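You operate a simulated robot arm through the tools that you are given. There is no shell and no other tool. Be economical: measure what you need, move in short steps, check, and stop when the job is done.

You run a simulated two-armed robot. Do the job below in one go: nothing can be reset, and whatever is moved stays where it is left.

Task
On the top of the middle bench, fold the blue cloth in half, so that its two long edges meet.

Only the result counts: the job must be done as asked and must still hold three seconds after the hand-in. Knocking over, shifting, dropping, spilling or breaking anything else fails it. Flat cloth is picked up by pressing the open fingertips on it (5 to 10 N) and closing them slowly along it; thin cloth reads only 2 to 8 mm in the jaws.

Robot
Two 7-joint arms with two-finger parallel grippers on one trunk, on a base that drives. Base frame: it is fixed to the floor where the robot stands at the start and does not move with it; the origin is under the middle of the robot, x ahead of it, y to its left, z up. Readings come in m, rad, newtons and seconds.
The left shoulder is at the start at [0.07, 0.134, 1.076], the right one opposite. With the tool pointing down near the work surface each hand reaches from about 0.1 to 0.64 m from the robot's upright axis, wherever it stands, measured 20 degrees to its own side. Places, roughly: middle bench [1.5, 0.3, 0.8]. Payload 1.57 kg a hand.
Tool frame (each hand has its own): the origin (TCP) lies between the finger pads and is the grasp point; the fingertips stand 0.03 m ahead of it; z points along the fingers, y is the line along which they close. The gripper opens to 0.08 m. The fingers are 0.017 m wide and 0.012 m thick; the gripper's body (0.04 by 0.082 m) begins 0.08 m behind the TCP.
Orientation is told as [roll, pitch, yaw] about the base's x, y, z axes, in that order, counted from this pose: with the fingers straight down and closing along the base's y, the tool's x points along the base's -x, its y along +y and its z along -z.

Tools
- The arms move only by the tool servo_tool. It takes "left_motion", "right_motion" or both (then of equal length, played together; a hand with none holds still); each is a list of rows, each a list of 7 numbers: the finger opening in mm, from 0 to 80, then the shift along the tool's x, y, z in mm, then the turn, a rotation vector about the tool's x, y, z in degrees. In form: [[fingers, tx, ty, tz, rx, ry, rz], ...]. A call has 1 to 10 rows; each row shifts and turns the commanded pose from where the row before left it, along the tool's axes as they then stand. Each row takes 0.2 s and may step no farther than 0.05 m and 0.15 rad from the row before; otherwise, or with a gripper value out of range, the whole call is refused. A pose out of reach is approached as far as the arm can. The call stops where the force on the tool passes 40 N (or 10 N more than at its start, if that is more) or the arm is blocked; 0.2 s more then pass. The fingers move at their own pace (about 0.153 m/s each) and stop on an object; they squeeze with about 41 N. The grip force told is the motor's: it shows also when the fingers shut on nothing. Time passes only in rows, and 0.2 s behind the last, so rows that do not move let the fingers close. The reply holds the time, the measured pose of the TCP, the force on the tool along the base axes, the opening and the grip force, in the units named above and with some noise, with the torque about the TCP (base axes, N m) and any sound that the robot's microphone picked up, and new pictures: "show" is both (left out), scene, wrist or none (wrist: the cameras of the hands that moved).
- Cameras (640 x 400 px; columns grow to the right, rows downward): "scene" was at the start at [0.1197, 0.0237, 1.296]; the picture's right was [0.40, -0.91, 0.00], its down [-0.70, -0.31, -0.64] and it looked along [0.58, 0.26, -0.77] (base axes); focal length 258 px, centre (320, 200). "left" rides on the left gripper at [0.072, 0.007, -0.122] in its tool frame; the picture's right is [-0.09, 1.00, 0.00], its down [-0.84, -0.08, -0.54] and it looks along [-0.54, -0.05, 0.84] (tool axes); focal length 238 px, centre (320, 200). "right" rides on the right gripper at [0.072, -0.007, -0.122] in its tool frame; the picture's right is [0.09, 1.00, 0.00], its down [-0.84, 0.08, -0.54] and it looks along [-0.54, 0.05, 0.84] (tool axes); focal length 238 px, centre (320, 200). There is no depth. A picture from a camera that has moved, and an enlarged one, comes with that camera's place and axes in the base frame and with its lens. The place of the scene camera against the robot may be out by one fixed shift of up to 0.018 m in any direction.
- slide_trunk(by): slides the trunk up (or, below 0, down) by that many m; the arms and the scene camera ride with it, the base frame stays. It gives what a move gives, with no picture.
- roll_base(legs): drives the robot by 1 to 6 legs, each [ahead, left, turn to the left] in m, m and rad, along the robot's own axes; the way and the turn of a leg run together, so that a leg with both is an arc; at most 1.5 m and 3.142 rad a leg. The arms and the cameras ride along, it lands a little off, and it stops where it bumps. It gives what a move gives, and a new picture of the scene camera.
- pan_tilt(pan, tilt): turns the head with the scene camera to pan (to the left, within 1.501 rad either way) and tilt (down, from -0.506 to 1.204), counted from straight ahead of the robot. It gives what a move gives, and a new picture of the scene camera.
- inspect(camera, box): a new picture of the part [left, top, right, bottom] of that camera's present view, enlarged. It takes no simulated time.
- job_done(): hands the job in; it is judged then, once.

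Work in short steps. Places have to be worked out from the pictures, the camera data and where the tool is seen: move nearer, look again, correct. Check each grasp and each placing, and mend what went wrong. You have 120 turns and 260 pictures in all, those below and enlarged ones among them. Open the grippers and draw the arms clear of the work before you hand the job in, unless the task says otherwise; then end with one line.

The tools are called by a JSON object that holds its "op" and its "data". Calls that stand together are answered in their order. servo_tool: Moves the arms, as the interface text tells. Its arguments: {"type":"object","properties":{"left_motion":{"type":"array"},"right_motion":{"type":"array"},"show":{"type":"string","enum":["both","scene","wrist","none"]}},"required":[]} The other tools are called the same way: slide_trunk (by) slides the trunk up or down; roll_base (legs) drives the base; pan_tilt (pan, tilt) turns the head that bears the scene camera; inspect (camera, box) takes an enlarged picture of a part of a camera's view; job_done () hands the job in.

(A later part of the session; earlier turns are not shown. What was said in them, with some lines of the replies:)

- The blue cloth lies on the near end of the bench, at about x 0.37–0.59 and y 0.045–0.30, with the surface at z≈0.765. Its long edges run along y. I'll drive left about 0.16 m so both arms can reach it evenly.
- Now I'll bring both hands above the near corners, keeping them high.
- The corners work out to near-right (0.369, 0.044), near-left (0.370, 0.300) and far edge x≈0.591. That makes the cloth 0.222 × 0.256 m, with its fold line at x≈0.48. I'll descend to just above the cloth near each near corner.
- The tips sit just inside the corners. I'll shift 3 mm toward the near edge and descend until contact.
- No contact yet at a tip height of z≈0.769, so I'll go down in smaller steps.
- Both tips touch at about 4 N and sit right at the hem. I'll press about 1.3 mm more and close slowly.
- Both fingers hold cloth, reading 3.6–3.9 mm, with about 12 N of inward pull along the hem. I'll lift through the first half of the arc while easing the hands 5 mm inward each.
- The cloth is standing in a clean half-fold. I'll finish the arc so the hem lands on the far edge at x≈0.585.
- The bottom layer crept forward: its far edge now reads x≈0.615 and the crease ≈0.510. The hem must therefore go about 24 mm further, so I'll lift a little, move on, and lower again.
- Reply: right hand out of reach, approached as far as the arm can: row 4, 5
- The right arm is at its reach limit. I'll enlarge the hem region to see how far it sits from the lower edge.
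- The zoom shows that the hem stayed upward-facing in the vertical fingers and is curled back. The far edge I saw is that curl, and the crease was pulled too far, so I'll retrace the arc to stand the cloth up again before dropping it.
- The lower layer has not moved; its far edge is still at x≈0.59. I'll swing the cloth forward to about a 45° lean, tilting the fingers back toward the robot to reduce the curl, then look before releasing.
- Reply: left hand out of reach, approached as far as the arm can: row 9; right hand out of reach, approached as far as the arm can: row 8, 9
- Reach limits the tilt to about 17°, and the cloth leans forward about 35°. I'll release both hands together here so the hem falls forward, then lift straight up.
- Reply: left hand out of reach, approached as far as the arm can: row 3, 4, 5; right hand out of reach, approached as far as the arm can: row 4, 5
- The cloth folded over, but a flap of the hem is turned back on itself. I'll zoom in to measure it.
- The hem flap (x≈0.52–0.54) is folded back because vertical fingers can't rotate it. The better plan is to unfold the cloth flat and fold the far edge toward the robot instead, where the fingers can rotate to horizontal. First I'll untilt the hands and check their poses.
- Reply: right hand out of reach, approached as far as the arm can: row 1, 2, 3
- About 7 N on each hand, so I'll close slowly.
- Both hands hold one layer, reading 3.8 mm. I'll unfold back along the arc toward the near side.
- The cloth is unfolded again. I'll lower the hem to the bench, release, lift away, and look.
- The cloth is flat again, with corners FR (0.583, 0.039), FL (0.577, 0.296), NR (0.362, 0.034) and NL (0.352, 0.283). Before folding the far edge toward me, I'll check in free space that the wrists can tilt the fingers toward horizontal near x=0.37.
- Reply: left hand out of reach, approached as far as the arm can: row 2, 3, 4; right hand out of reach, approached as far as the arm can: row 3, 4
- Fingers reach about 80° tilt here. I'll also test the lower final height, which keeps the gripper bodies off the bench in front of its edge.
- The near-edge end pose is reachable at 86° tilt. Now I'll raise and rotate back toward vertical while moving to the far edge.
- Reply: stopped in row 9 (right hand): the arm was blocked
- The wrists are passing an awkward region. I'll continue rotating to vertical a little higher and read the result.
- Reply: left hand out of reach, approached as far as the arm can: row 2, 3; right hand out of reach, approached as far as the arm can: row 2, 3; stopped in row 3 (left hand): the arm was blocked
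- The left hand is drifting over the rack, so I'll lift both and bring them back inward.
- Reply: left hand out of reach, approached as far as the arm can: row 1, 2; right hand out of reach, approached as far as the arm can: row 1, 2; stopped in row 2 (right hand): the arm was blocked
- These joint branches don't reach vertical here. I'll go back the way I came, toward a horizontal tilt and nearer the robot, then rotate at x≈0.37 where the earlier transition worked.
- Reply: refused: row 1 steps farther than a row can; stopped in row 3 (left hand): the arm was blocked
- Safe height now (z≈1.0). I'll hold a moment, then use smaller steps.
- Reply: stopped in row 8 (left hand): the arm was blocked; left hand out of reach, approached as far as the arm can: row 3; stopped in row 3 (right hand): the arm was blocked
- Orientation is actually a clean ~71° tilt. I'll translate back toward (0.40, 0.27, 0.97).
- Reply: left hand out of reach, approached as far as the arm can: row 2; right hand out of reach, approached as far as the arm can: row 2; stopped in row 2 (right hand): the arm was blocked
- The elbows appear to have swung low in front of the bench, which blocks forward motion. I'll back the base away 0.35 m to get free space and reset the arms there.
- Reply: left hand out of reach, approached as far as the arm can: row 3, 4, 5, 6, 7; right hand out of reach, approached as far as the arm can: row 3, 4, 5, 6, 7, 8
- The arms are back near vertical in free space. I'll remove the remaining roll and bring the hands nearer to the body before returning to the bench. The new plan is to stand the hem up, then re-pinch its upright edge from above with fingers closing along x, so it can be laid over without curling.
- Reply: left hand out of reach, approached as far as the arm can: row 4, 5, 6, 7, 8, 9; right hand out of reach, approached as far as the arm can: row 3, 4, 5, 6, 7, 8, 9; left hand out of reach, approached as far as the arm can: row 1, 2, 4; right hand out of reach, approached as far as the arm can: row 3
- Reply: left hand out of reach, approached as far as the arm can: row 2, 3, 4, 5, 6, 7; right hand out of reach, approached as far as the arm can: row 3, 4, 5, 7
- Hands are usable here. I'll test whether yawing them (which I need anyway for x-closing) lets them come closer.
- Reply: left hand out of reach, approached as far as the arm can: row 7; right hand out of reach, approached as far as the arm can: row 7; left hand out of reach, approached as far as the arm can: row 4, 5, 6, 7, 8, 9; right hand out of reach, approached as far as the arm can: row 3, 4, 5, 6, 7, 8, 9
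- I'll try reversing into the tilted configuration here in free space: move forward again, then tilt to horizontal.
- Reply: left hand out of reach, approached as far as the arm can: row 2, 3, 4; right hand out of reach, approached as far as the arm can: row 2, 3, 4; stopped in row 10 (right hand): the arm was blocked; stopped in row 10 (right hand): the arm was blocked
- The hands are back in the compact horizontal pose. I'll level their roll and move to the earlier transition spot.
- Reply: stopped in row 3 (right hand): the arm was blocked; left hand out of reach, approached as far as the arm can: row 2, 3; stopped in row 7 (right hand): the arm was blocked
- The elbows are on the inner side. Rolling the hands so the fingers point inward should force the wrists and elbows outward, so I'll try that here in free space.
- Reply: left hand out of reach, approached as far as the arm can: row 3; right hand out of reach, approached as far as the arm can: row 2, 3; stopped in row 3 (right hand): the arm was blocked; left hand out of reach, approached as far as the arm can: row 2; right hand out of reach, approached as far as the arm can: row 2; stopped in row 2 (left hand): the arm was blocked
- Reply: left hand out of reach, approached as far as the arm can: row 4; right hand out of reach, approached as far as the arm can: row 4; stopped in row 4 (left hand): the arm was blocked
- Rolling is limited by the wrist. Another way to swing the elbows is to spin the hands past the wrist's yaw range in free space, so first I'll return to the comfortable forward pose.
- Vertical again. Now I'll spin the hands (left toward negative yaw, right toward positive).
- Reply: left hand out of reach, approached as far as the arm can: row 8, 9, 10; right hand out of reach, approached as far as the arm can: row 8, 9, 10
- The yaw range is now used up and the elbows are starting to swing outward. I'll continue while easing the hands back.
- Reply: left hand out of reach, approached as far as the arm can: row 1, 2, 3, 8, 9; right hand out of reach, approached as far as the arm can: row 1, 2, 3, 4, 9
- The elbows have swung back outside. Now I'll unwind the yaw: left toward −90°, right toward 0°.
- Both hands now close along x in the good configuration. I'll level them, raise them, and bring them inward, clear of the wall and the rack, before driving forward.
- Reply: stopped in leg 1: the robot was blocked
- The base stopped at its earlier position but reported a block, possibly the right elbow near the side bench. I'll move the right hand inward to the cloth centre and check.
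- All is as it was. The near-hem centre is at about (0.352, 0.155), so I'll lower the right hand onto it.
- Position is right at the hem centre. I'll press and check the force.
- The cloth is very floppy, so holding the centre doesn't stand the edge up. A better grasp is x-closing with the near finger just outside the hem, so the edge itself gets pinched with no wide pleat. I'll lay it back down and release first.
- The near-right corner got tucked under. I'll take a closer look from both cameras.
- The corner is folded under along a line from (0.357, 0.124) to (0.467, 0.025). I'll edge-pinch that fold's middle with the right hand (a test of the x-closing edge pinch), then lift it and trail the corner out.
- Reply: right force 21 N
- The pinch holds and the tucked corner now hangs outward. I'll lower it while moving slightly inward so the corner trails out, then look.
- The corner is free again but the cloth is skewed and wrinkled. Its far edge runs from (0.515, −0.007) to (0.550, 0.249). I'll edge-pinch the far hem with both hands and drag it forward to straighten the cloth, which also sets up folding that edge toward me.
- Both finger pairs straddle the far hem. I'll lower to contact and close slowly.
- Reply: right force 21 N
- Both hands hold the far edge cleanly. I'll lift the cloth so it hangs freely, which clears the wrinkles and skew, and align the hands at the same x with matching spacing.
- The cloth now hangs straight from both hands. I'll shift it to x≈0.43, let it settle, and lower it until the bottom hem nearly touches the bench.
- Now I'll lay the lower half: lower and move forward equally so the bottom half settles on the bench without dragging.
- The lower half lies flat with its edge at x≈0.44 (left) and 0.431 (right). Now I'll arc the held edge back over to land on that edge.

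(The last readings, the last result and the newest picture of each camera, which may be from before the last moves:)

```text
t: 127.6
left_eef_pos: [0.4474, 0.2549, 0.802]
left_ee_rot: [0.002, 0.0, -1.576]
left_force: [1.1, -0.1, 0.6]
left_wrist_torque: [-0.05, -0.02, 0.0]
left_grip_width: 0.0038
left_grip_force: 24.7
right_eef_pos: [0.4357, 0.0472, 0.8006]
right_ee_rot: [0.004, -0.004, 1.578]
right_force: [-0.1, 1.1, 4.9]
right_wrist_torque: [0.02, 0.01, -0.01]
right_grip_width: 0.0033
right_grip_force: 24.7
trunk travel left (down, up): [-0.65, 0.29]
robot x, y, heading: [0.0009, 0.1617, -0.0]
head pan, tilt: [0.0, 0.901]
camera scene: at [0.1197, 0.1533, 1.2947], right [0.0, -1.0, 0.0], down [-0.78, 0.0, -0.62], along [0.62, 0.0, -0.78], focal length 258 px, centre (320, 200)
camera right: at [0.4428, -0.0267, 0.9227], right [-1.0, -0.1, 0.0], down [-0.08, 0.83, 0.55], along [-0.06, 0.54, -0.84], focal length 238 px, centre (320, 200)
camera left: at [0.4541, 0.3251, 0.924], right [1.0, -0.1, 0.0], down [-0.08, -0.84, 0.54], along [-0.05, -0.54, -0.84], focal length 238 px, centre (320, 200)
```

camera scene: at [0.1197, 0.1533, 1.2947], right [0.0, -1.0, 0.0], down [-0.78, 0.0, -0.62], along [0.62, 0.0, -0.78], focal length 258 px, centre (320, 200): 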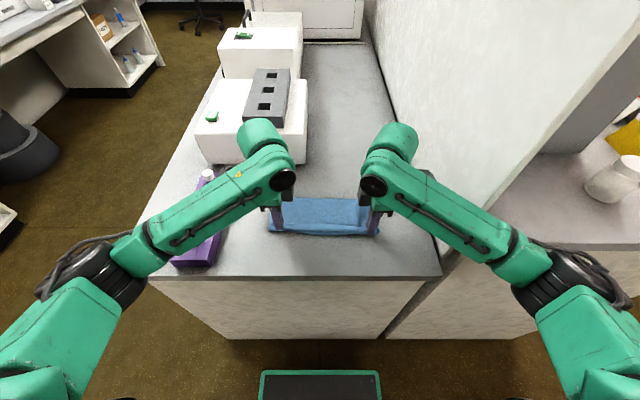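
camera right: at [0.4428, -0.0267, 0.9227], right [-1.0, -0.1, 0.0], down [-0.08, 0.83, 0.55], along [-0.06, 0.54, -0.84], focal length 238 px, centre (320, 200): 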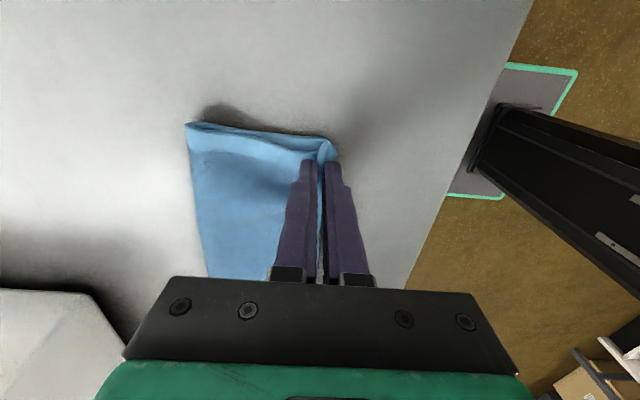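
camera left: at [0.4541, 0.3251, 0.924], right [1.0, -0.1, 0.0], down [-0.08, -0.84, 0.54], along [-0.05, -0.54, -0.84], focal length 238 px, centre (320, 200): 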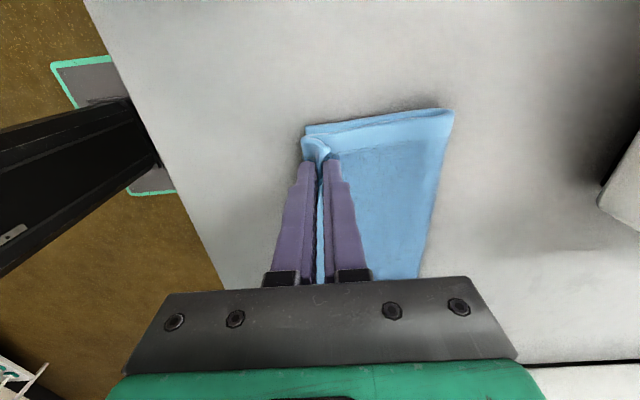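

The edges coincide. I'll open slowly and lift straight up.

{"op": "servo_tool", "data": {"left_motion": [[6, 0, 0, 0, 0, 0, 0], [9, 0, 0, 0, 0, 0, 0], [12, 0, 0, 0, 0, 0, 0], [16, 0, 0, -1, 0, 0, 0], [20, 0, 0, -4, 0, 0, 0], [20, 0, 0, -10, 0, 0, 0], [20, 0, 0, -20, 0, 0, 0], [20, 0, 0, -35, 0, 0, 0], [20, 0, 0, -40, 0, 0, 0], [20, 0, 0, 0, 0, 0, 0]], "right_motion": [[6, 0, 0, 0, 0, 0, 0], [9, 0, 0, 0, 0, 0, 0], [12, 0, 0, 0, 0, 0, 0], [16, 0, 0, -1, 0, 0, 0], [20, 0, 0, -4, 0, 0, 0], [20, 0, 0, -10, 0, 0, 0], [20, 0, 0, -20, 0, 0, 0], [20, 0, 0, -35, 0, 0, 0], [20, 0, 0, -40, 0, 0, 0], [20, 0, 0, 0, 0, 0, 0]], "show": "both"}}

```text
t: 129.8
left_eef_pos: [0.4481, 0.2556, 0.9104]
left_ee_rot: [0.0, -0.002, -1.574]
left_force: [0.1, -0.6, 0.5]
left_wrist_torque: [0.0, 0.02, -0.03]
left_grip_width: 0.02
left_grip_force: 0.0
right_eef_pos: [0.4375, 0.0457, 0.9104]
right_ee_rot: [0.005, -0.004, 1.577]
right_force: [0.0, 0.3, 0.3]
right_wrist_torque: [0.0, 0.03, 0.04]
right_grip_width: 0.0201
right_grip_force: 0.2
trunk travel left (down, up): [-0.65, 0.29]
robot x, y, heading: [-0.0032, 0.1628, -0.001]
head pan, tilt: [0.0, 0.901]
camera scene: at [0.1213, 0.1532, 1.2943], right [0.0, -1.0, 0.0], down [-0.78, 0.0, -0.62], along [0.62, 0.0, -0.78], focal length 258 px, centre (320, 200)
camera right: at [0.4442, -0.0275, 1.0317], right [-0.99, -0.1, 0.01], down [-0.08, 0.83, 0.54], along [-0.06, 0.54, -0.84], focal length 238 px, centre (320, 200)
camera left: at [0.455, 0.3254, 1.0328], right [1.0, -0.1, 0.0], down [-0.08, -0.84, 0.54], along [-0.05, -0.54, -0.84], focal length 238 px, centre (320, 200)
```

scene: 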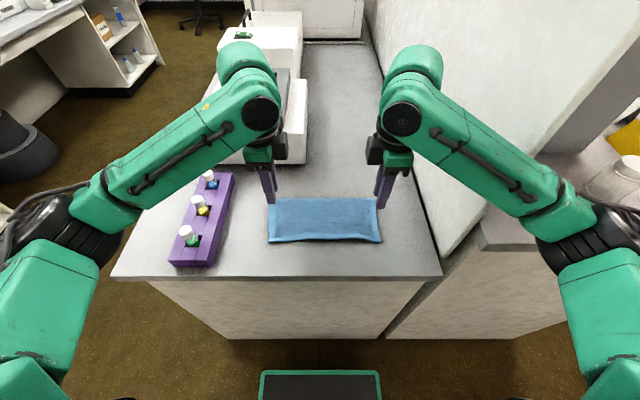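
right: 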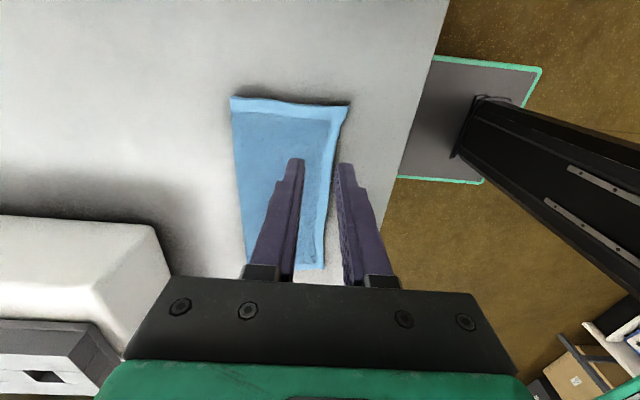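
left: 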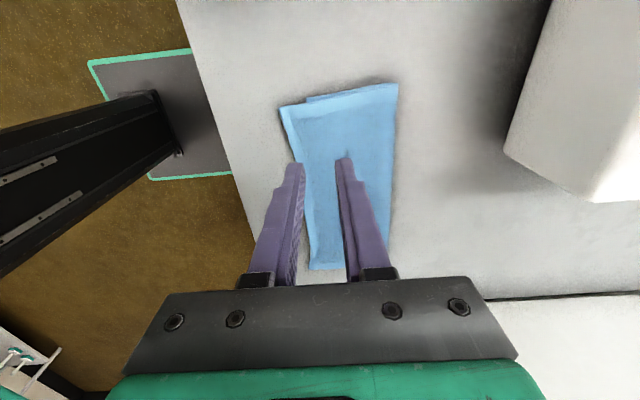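

Excellent: a clean half fold with the edges essentially together. I'll raise the hands clear and zoom in to check the alignment.

{"op": "servo_tool", "data": {"left_motion": [[40, 0, 0, -30, 0, 0, 0], [40, 0, 0, -30, 0, 0, 0], [40, 0, 0, -20, 0, 0, 0], [40, 0, 0, 0, 0, 0, 0]], "right_motion": [[40, 0, 0, -30, 0, 0, 0], [40, 0, 0, -30, 0, 0, 0], [40, 0, 0, -20, 0, 0, 0], [40, 0, 0, 0, 0, 0, 0]], "show": "none"}}

{"op": "inspect", "data": {"camera": "left", "box": [250, 70, 430, 260]}}

{"op": "inspect", "data": {"camera": "right", "box": [220, 80, 380, 260]}}

{"op": "inspect", "data": {"camera": "scene", "box": [240, 180, 400, 260]}}

```text
t: 130.8
left_eef_pos: [0.4489, 0.2546, 0.9911]
left_ee_rot: [0.001, 0.0, -1.577]
left_force: [-0.5, 0.2, -0.5]
left_wrist_torque: [-0.01, -0.02, 0.0]
left_grip_width: 0.04
left_grip_force: 0.1
right_eef_pos: [0.4381, 0.0436, 0.9912]
right_ee_rot: [0.007, -0.004, 1.578]
right_force: [0.5, 0.2, 0.8]
right_wrist_torque: [0.04, -0.02, 0.03]
right_grip_width: 0.04
right_grip_force: 0.1
trunk travel left (down, up): [-0.65, 0.29]
robot x, y, heading: [-0.0008, 0.161, 0.0]
head pan, tilt: [0.0, 0.901]
```

```text
2.11 times, centred on (340, 165) of left
camera zoom: at [0.4553, 0.3254, 1.113], right [1.0, -0.1, 0.0], down [-0.08, -0.84, 0.54], along [-0.05, -0.54, -0.84], focal length 502 px, centre (278, 274)
```

zoom: 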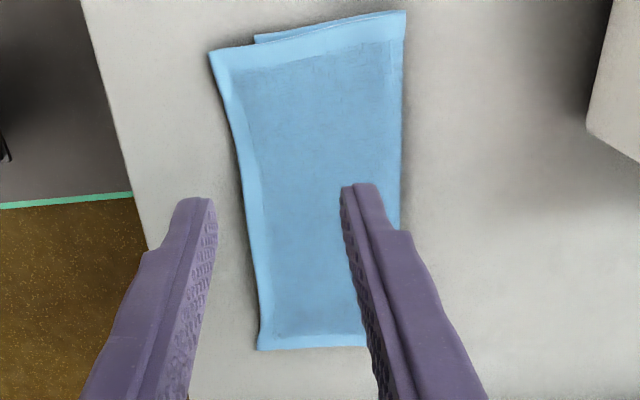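

```text
2.22 times, centred on (300, 170) of right
camera zoom: at [0.4447, -0.0281, 1.1124], right [-1.0, -0.1, 0.01], down [-0.08, 0.83, 0.54], along [-0.06, 0.54, -0.84], focal length 530 px, centre (364, 267)
```

zoom: 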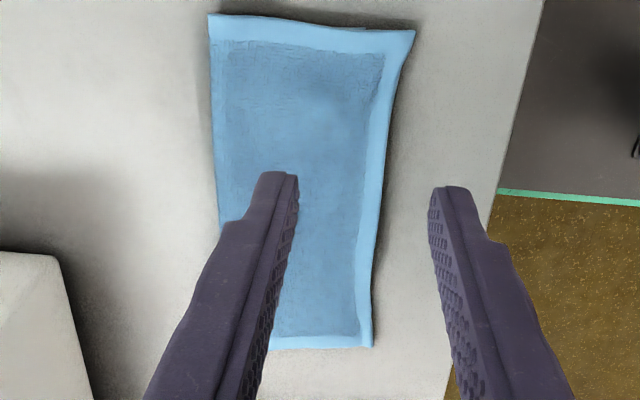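

```text
4.00 times, centred on (320, 220) of scene
camera zoom: at [0.121, 0.1532, 1.2944], right [0.0, -1.0, 0.0], down [-0.78, 0.0, -0.62], along [0.62, 0.0, -0.78], focal length 1033 px, centre (320, 120)
```

zoom: 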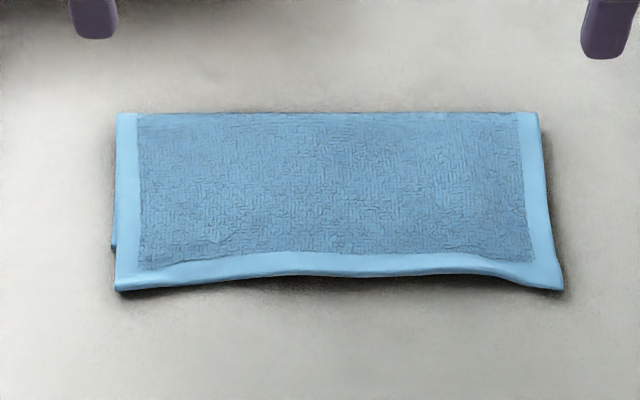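

The fold is clean, but the top edge overhangs the lower by about 25 mm at the corners, so the crease needs to move about 12 mm forward. I'll re-pinch the overhanging top edge, stand it up slightly further forward, and lay it down again.

{"op": "servo_tool", "data": {"left_motion": [[18, 0, -8, 30, 0, 0, 0], [18, 0, -8, 35, 0, 0, 0], [18, 0, -8, 40, 0, 0, 0], [18, 0, -8, 40, 0, 0, 0], [18, 0, 0, 30, 0, 0, 0], [18, 0, 0, 10, 0, 0, 0], [18, 0, 0, 0, 0, 0, 0]], "right_motion": [[18, 0, 5, 30, 0, 0, 0], [18, 0, 5, 35, 0, 0, 0], [18, 0, 6, 40, 0, 0, 0], [18, 0, 6, 40, 0, 0, 0], [18, 0, 0, 30, 0, 0, 0], [18, 0, 0, 10, 0, 0, 0], [18, 0, 0, 0, 0, 0, 0]], "show": "wrist"}}

```text
t: 132.4
left_eef_pos: [0.4162, 0.255, 0.8061]
left_ee_rot: [0.0, 0.0, -1.577]
left_force: [-0.9, 0.1, 0.0]
left_wrist_torque: [0.03, 0.01, 0.0]
left_grip_width: 0.0179
left_grip_force: 0.1
right_eef_pos: [0.4144, 0.0458, 0.8033]
right_ee_rot: [0.006, -0.003, 1.577]
right_force: [0.1, 0.0, 0.2]
right_wrist_torque: [-0.03, 0.0, 0.02]
right_grip_width: 0.0183
right_grip_force: 0.1
trunk travel left (down, up): [-0.65, 0.29]
robot x, y, heading: [-0.0052, 0.1634, -0.004]
head pan, tilt: [0.0, 0.901]
camera right: at [0.4205, -0.027, 0.9266], right [-1.0, -0.1, 0.01], down [-0.08, 0.83, 0.54], along [-0.06, 0.54, -0.84], focal length 238 px, centre (320, 200)
camera left: at [0.4222, 0.3254, 0.9278], right [1.0, -0.1, 0.0], down [-0.08, -0.84, 0.54], along [-0.05, -0.54, -0.84], focal length 238 px, centre (320, 200)
```

right: 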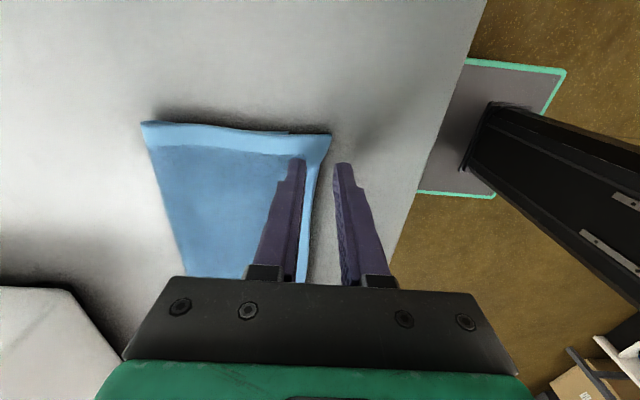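
left: 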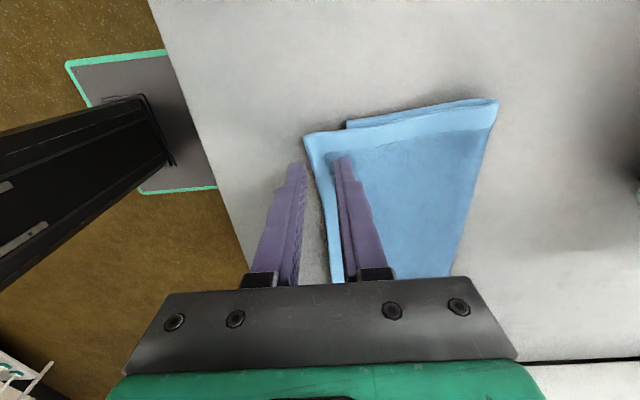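

The lower edge is at x≈0.436 and the top edge at ≈0.408–0.411. The fingers straddle the top edge only, so I'll press and close.

{"op": "servo_tool", "data": {"left_motion": [[18, 0, 0, 8, 0, 0, 0], [18, 0, 0, 4, 0, 0, 0], [18, 0, 0, 2, 0, 0, 0], [16, 0, 0, 0.5, 0, 0, 0], [13, 0, 0, 0, 0, 0, 0], [10, 0, 0, 0, 0, 0, 0], [7, 0, 0, 0, 0, 0, 0], [4, 0, 0, 0, 0, 0, 0], [0, 0, 0, 0, 0, 0, 0], [0, 0, 0, 0, 0, 0, 0]], "right_motion": [[18, 0, 0, 6, 0, 0, 0], [18, 0, 0, 3, 0, 0, 0], [18, 0, 0, 2, 0, 0, 0], [16, 0, 0, 0.5, 0, 0, 0], [13, 0, 0, 0, 0, 0, 0], [10, 0, 0, 0, 0, 0, 0], [7, 0, 0, 0, 0, 0, 0], [4, 0, 0, 0, 0, 0, 0], [0, 0, 0, 0, 0, 0, 0], [0, 0, 0, 0, 0, 0, 0]], "show": "wrist"}}

```text
t: 134.6
left_eef_pos: [0.4156, 0.2542, 0.7922]
left_ee_rot: [0.006, 0.001, -1.577]
left_force: [4.7, 0.6, 21.7]
left_wrist_torque: [0.1, -0.29, -0.02]
left_grip_width: 0.0036
left_grip_force: 24.1
right_eef_pos: [0.4128, 0.0448, 0.7962]
right_ee_rot: [0.003, -0.004, 1.577]
right_force: [-0.4, 0.2, 1.2]
right_wrist_torque: [0.0, 0.0, 0.01]
right_grip_width: 0.0
right_grip_force: 21.3
trunk travel left (down, up): [-0.65, 0.29]
robot x, y, heading: [-0.0055, 0.1618, 0.007]
head pan, tilt: [0.0, 0.901]
camera right: at [0.4194, -0.0276, 0.9167], right [-1.0, -0.1, 0.0], down [-0.08, 0.83, 0.55], along [-0.06, 0.54, -0.84], focal length 238 px, centre (320, 200)
camera left: at [0.4214, 0.3251, 0.9153], right [1.0, -0.1, 0.0], down [-0.08, -0.84, 0.54], along [-0.05, -0.54, -0.84], focal length 238 px, centre (320, 200)
```

right: 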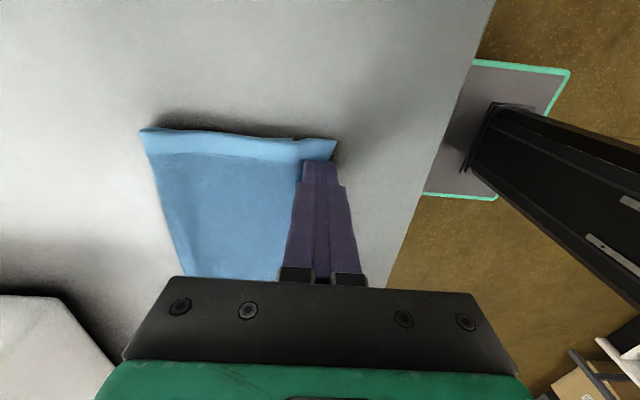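
left: 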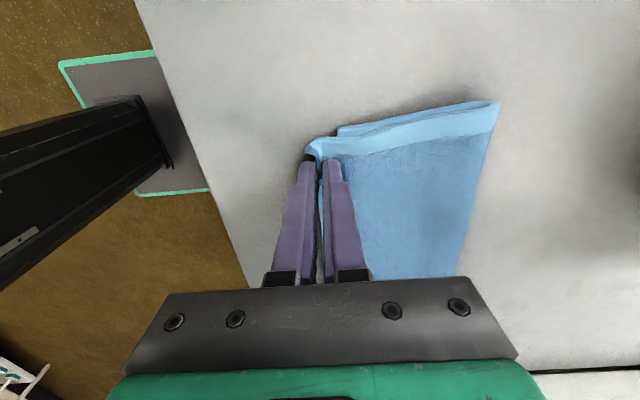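

The left hand caught the edge; the right wasn't pressed low enough and missed. I'll reopen it, press about 4 mm lower, and close again.

{"op": "servo_tool", "data": {"right_motion": [[20, 0, 0, -15, 0, 0, 0], [20, 0, 0, 0, 0, 0, 0], [20, 0, 0, 12, 0, 0, 0], [20, 0, 0, 6, 0, 0, 0], [20, 0, 0, 1.5, 0, 0, 0], [20, 0, 0, 0, 0, 0, 0]], "show": "wrist"}}

```text
t: 136.0
left_eef_pos: [0.4122, 0.254, 0.7935]
left_ee_rot: [0.004, 0.0, -1.577]
left_force: [5.1, -0.5, 16.3]
left_wrist_torque: [0.05, -0.27, 0.0]
left_grip_width: 0.0032
left_grip_force: 24.6
right_eef_pos: [0.4119, 0.0451, 0.7925]
right_ee_rot: [-0.003, -0.002, 1.576]
right_force: [2.0, -3.3, 24.0]
right_wrist_torque: [-0.11, -0.56, -0.03]
right_grip_width: 0.0215
right_grip_force: 1.0
trunk travel left (down, up): [-0.65, 0.29]
robot x, y, heading: [-0.0044, 0.1599, 0.002]
head pan, tilt: [0.0, 0.901]
camera right: at [0.418, -0.0277, 0.9146], right [-1.0, -0.1, 0.0], down [-0.08, 0.83, 0.55], along [-0.05, 0.54, -0.84], focal length 238 px, centre (320, 200)
```

right: 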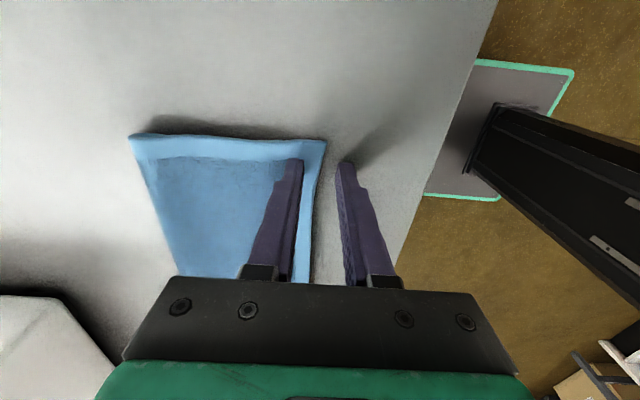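

{"op": "servo_tool", "data": {"right_motion": [[20, 0, 0, -6, 0, 0, 0], [20, 0, -5, 0, 0, 0, 0], [20, 0, 0, 4.5, 0, 0, 0], [18, 0, 0, 0.5, 0, 0, 0], [15, 0, 0, 0, 0, 0, 0], [12, 0, 0, 0, 0, 0, 0], [9, 0, 0, 0, 0, 0, 0], [6, 0, 0, 0, 0, 0, 0], [2, 0, 0, 0, 0, 0, 0], [0, 0, 0, 0, 0, 0, 0]], "show": "wrist"}}

```text
t: 138.2
left_eef_pos: [0.4128, 0.2548, 0.7926]
left_ee_rot: [0.004, -0.002, -1.576]
left_force: [-0.8, -3.3, 12.5]
left_wrist_torque: [-0.08, -0.07, -0.03]
left_grip_width: 0.0033
left_grip_force: 24.2
right_eef_pos: [0.4169, 0.0461, 0.7939]
right_ee_rot: [-0.001, -0.002, 1.577]
right_force: [2.2, 0.5, 23.1]
right_wrist_torque: [0.06, -0.26, -0.04]
right_grip_width: 0.0044
right_grip_force: 24.8
trunk travel left (down, up): [-0.65, 0.29]
robot x, y, heading: [-0.0064, 0.1615, 0.0]
head pan, tilt: [0.0, 0.901]
camera right: at [0.4232, -0.0272, 0.9147], right [-1.0, -0.1, 0.0], down [-0.08, 0.83, 0.54], along [-0.05, 0.54, -0.84], focal length 238 px, centre (320, 200)
```

right: 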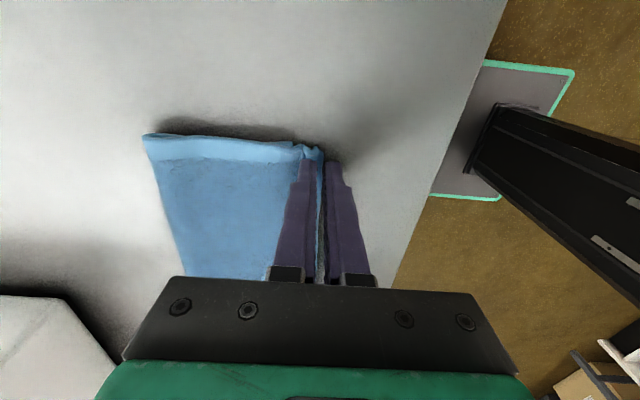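

Both edges are held. I'll lift forward along the arc to standing at x≈0.555.

{"op": "servo_tool", "data": {"left_motion": [[0, 0, 4, -14, 0, 0, 0], [0, 0, 8, -14, 0, 0, 0], [0, 0, 12, -14, 0, 0, 0], [0, 0, 15, -12, 0, 0, 0], [0, 0, 18, -10, 0, 0, 0], [0, 0, 20, -9, 0, 0, 0], [0, 0, 21, -8, 0, 0, 0], [0, 0, 22, -6, 0, 0, 0], [0, 0, 22, -4, 0, 0, 0], [0, 0, 0, 0, 0, 0, 0]], "right_motion": [[0, 0, -3, -14, 0, 0, 0], [0, 0, -7, -14, 0, 0, 0], [0, 0, -12, -14, 0, 0, 0], [0, 0, -15, -12, 0, 0, 0], [0, 0, -18, -10, 0, 0, 0], [0, 0, -20, -9, 0, 0, 0], [0, 0, -20, -8, 0, 0, 0], [0, 0, -21, -6, 0, 0, 0], [0, 0, -22, -4, 0, 0, 0], [0, 0, 0, 0, 0, 0, 0]], "show": "both"}}

```text
t: 140.4
left_eef_pos: [0.5584, 0.2549, 0.8837]
left_ee_rot: [0.003, -0.001, -1.576]
left_force: [0.7, -1.0, 0.1]
left_wrist_torque: [-0.02, 0.02, -0.01]
left_grip_width: 0.0034
left_grip_force: 24.5
right_eef_pos: [0.5581, 0.0456, 0.8802]
right_ee_rot: [0.005, -0.002, 1.578]
right_force: [0.3, -0.1, 0.0]
right_wrist_torque: [0.0, 0.01, 0.01]
right_grip_width: 0.0026
right_grip_force: 23.7
trunk travel left (down, up): [-0.65, 0.29]
robot x, y, heading: [-0.0037, 0.1613, 0.003]
head pan, tilt: [0.0, 0.901]
camera scene: at [0.1203, 0.1532, 1.2945], right [0.0, -1.0, 0.0], down [-0.78, 0.0, -0.62], along [0.62, 0.0, -0.78], focal length 258 px, centre (320, 200)
camera right: at [0.565, -0.0262, 1.0024], right [-0.99, -0.1, 0.01], down [-0.08, 0.83, 0.55], along [-0.06, 0.54, -0.84], focal length 238 px, centre (320, 200)
camera left: at [0.5645, 0.325, 1.0054], right [1.0, -0.1, 0.0], down [-0.08, -0.84, 0.54], along [-0.05, -0.54, -0.84], focal length 238 px, centre (320, 200)
```

scene: 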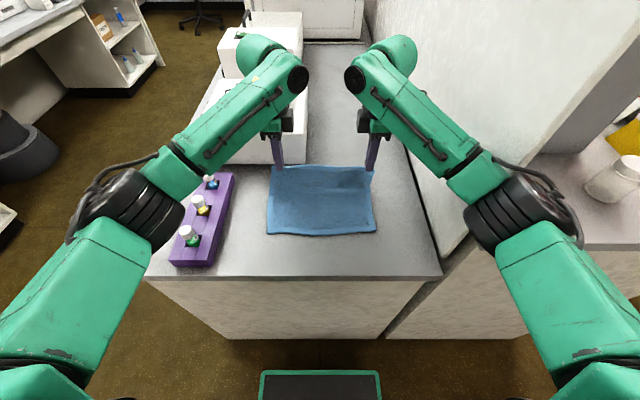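
right: 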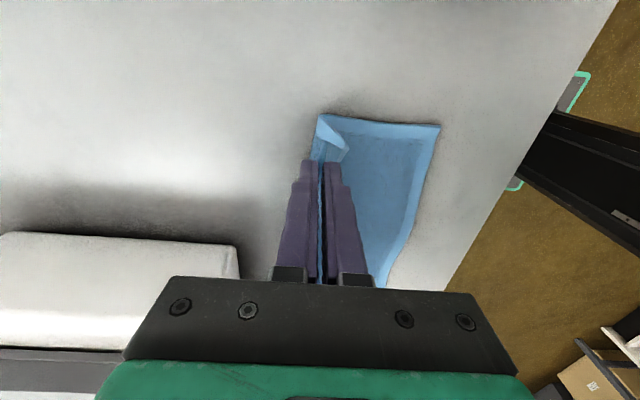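
left: 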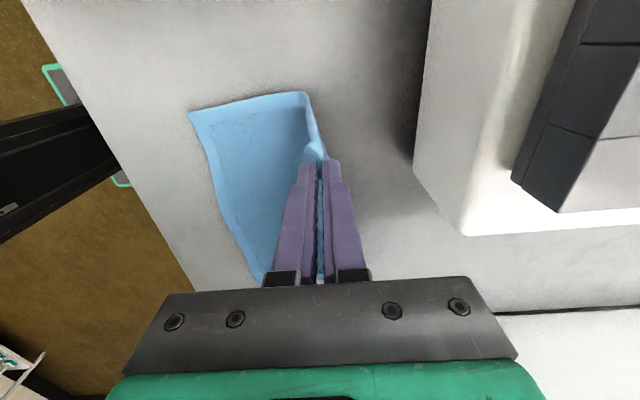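

Lower edge at x≈0.434 (left) and 0.4395 (right). Now I'll lay the top half back so its edge lands there.

{"op": "servo_tool", "data": {"left_motion": [[0, 0, -16, 1, 0, 0, 0], [0, 0, -16, 3.2, 0, 0, 0], [0, 0, -15, 5, 0, 0, 0], [0, 0, -14, 6.9, 0, 0, 0], [0, 0, -12.3, 8.6, 0, 0, 0], [0, 0, -10.6, 10, 0, 0, 0], [0, 0, -8.6, 11.3, 0, 0, 0], [0, 0, -6.2, 12.2, 0, 0, 0], [0, 0, -3.8, 13, 0, 0, 0], [0, 0, -1.3, 12, 0, 0, 0]], "right_motion": [[0, 0, 15.2, 0.9, 0, 0, 0], [0, 0, 15.2, 3, 0, 0, 0], [0, 0, 14.3, 4.8, 0, 0, 0], [0, 0, 13.3, 6.6, 0, 0, 0], [0, 0, 11.7, 8.3, 0, 0, 0], [0, 0, 10.1, 9.6, 0, 0, 0], [0, 0, 8.2, 10.8, 0, 0, 0], [0, 0, 5.9, 11.7, 0, 0, 0], [0, 0, 3.6, 12.4, 0, 0, 0], [0, 0, 1.2, 11, 0, 0, 0]], "show": "wrist"}}

```text
t: 142.6
left_eef_pos: [0.4535, 0.2526, 0.7974]
left_ee_rot: [0.001, 0.001, -1.576]
left_force: [0.7, -0.9, 2.9]
left_wrist_torque: [-0.05, 0.0, 0.01]
left_grip_width: 0.0032
left_grip_force: 24.5
right_eef_pos: [0.4583, 0.0457, 0.8015]
right_ee_rot: [0.006, -0.002, 1.579]
right_force: [-0.5, 0.9, 2.1]
right_wrist_torque: [0.04, -0.01, 0.03]
right_grip_width: 0.0021
right_grip_force: 23.9
trunk travel left (down, up): [-0.65, 0.29]
robot x, y, heading: [-0.0051, 0.1601, 0.005]
head pan, tilt: [0.0, 0.901]
camera right: at [0.4646, -0.0273, 0.9241], right [-1.0, -0.1, 0.0], down [-0.08, 0.83, 0.54], along [-0.06, 0.54, -0.84], focal length 238 px, centre (320, 200)
camera left: at [0.4596, 0.3252, 0.9216], right [1.0, -0.1, 0.0], down [-0.08, -0.84, 0.54], along [-0.05, -0.54, -0.84], focal length 238 px, centre (320, 200)
```

right: 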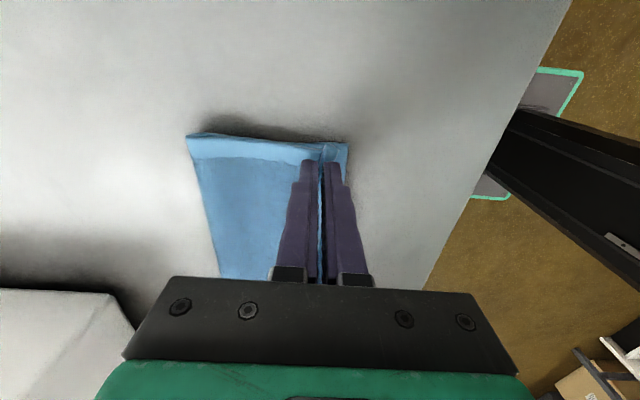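
left: 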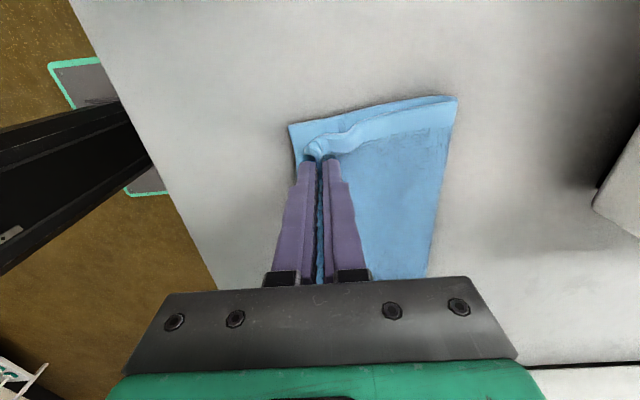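

Looks right. I'll open just enough, then lift straight up.

{"op": "servo_tool", "data": {"left_motion": [[5, 0, 0, 0, 0, 0, 0], [7, 0, 0, 0, 0, 0, 0], [9, 0, 0, 0, 0, 0, 0], [11, 0, 0, 0, 0, 0, 0], [12, 0, 0, -3, 0, 0, 0], [12, 0, 0, -8, 0, 0, 0], [12, 0, 0, -15, 0, 0, 0], [12, 0, 0, -30, 0, 0, 0], [12, 0, 0, -40, 0, 0, 0], [12, 0, 0, -40, 0, 0, 0]], "right_motion": [[5, 0, 0, 0, 0, 0, 0], [7, 0, 0, 0, 0, 0, 0], [9, 0, 0, 0, 0, 0, 0], [11, 0, 0, 0, 0, 0, 0], [12, 0, 0, -3, 0, 0, 0], [12, 0, 0, -8, 0, 0, 0], [12, 0, 0, -15, 0, 0, 0], [12, 0, 0, -30, 0, 0, 0], [12, 0, 0, -40, 0, 0, 0], [12, 0, 0, -40, 0, 0, 0]], "show": "both"}}

{"op": "inspect", "data": {"camera": "left", "box": [250, 80, 430, 260]}}

{"op": "inspect", "data": {"camera": "right", "box": [210, 80, 390, 260]}}

{"op": "inspect", "data": {"camera": "scene", "box": [240, 180, 400, 260]}}

```text
t: 144.8
left_eef_pos: [0.4509, 0.2552, 0.9369]
left_ee_rot: [0.003, -0.002, -1.578]
left_force: [-0.3, -0.3, 0.2]
left_wrist_torque: [0.0, -0.03, 0.03]
left_grip_width: 0.0121
left_grip_force: 0.0
right_eef_pos: [0.4556, 0.0478, 0.9415]
right_ee_rot: [0.002, -0.001, 1.576]
right_force: [0.6, -0.5, 1.0]
right_wrist_torque: [0.02, 0.02, 0.02]
right_grip_width: 0.0118
right_grip_force: 0.1
trunk travel left (down, up): [-0.65, 0.29]
robot x, y, heading: [-0.0049, 0.159, 0.001]
head pan, tilt: [0.0, 0.901]
camera scene: at [0.1159, 0.1541, 1.2949], right [0.0, -1.0, 0.0], down [-0.78, 0.0, -0.62], along [0.62, 0.0, -0.78], focal length 258 px, centre (320, 200)
camera right: at [0.4624, -0.0265, 1.063], right [-1.0, -0.1, 0.0], down [-0.08, 0.83, 0.54], along [-0.06, 0.54, -0.84], focal length 238 px, centre (320, 200)
camera left: at [0.4571, 0.3259, 1.0589], right [1.0, -0.1, 0.0], down [-0.08, -0.84, 0.54], along [-0.05, -0.54, -0.84], focal length 238 px, centre (320, 200)
```

scene: 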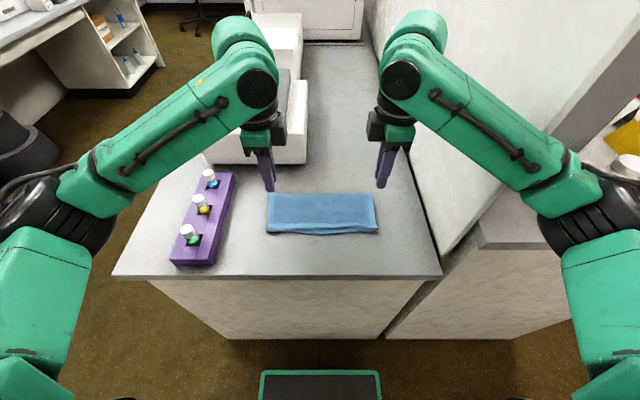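
right: 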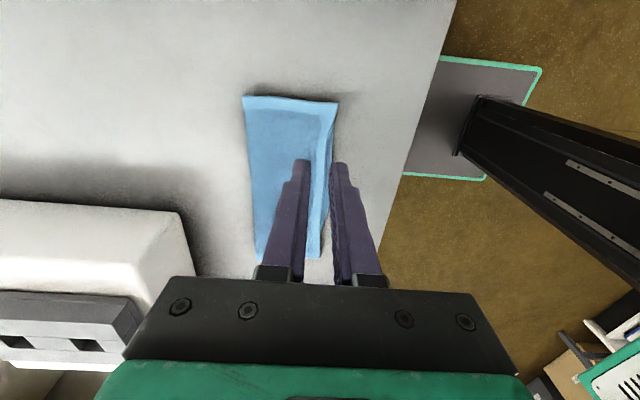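
left: 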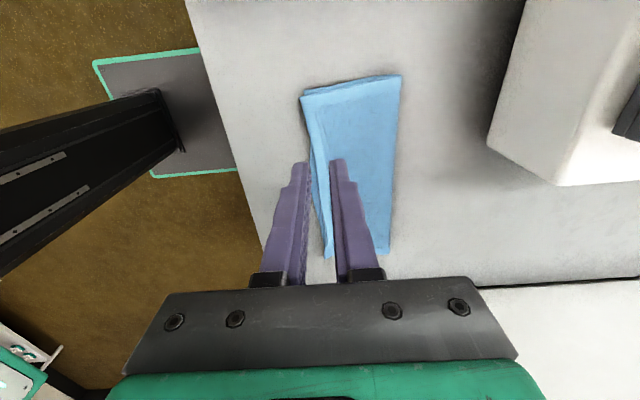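

```text
2.22 times, centred on (340, 170) of left
camera zoom: at [0.4571, 0.3259, 1.0589], right [1.0, -0.1, 0.0], down [-0.08, -0.84, 0.54], along [-0.05, -0.54, -0.84], focal length 530 px, centre (276, 267)
```

zoom: 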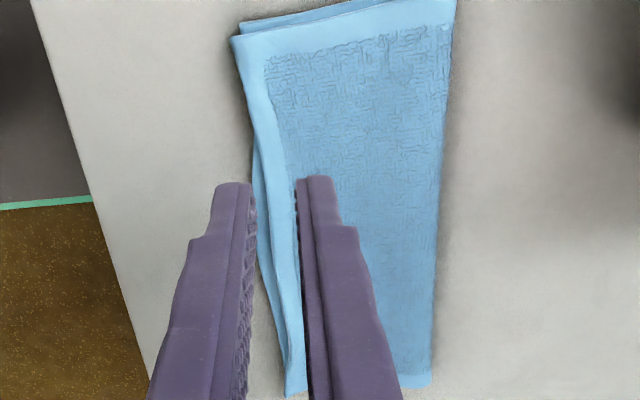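

```text
2.22 times, centred on (300, 170) of right
camera zoom: at [0.4624, -0.0265, 1.063], right [-1.0, -0.1, 0.0], down [-0.08, 0.83, 0.54], along [-0.06, 0.54, -0.84], focal length 530 px, centre (364, 267)
```

zoom: 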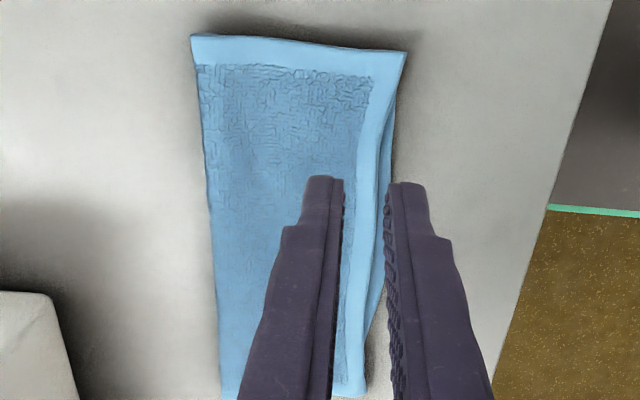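

```text
4.00 times, centred on (320, 220) of scene
camera zoom: at [0.1159, 0.1541, 1.2949], right [0.0, -1.0, 0.0], down [-0.78, 0.0, -0.62], along [0.62, 0.0, -0.78], focal length 1033 px, centre (320, 120)
```

zoom: 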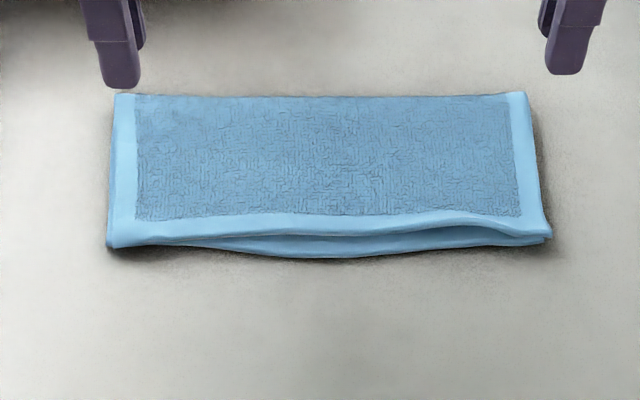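

The two long edges now meet within a few millimetres and the corners coincide. I'll open the grippers fully and draw the arms up clear.

{"op": "servo_tool", "data": {"left_motion": [[30, 0, 0, -30, 0, 0, 0], [60, 0, 0, -30, 0, 0, 0], [80, 0, 0, -30, 0, 0, 0], [80, 0, -15, -20, 0, 0, 0], [80, 0, -15, 0, 0, 0, 0], [80, 0, 0, 0, 0, 0, 0]], "right_motion": [[30, 0, 0, -30, 0, 0, 0], [60, 0, 0, -30, 0, 0, 0], [80, 0, 0, -30, 0, 0, 0], [80, 0, 15, -20, 0, 0, 0], [80, 0, 15, 0, 0, 0, 0], [80, 0, 0, 0, 0, 0, 0]], "show": "scene"}}

```text
t: 146.2
left_eef_pos: [0.4254, 0.2558, 1.0441]
left_ee_rot: [-0.002, 0.0, -1.575]
left_force: [0.2, -0.4, 0.4]
left_wrist_torque: [0.02, 0.02, -0.03]
left_grip_width: 0.0801
left_grip_force: 0.1
right_eef_pos: [0.4302, 0.0458, 1.047]
right_ee_rot: [0.007, -0.004, 1.577]
right_force: [1.2, -0.1, -1.5]
right_wrist_torque: [-0.02, 0.03, -0.03]
right_grip_width: 0.0798
right_grip_force: 0.0
trunk travel left (down, up): [-0.65, 0.29]
robot x, y, heading: [-0.0055, 0.1611, 0.001]
head pan, tilt: [0.0, 0.901]
camera scene: at [0.122, 0.1533, 1.2943], right [0.0, -1.0, 0.0], down [-0.78, 0.0, -0.62], along [0.62, 0.0, -0.78], focal length 258 px, centre (320, 200)
```

scene: 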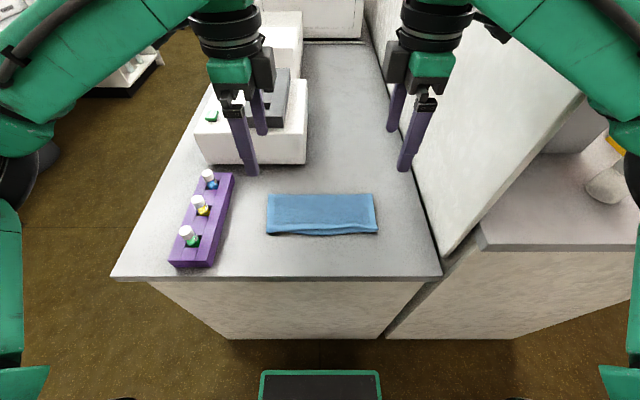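

The cloth is folded in half, the arms are clear, and nothing else has been disturbed, so I'm handing it in.

{"op": "job_done", "data": {}}

```text
The job is handed in.
```

The blue cloth on the middle bench is folded in half; its two long edges meet to within about 8 mm, judged from the camera pictures.
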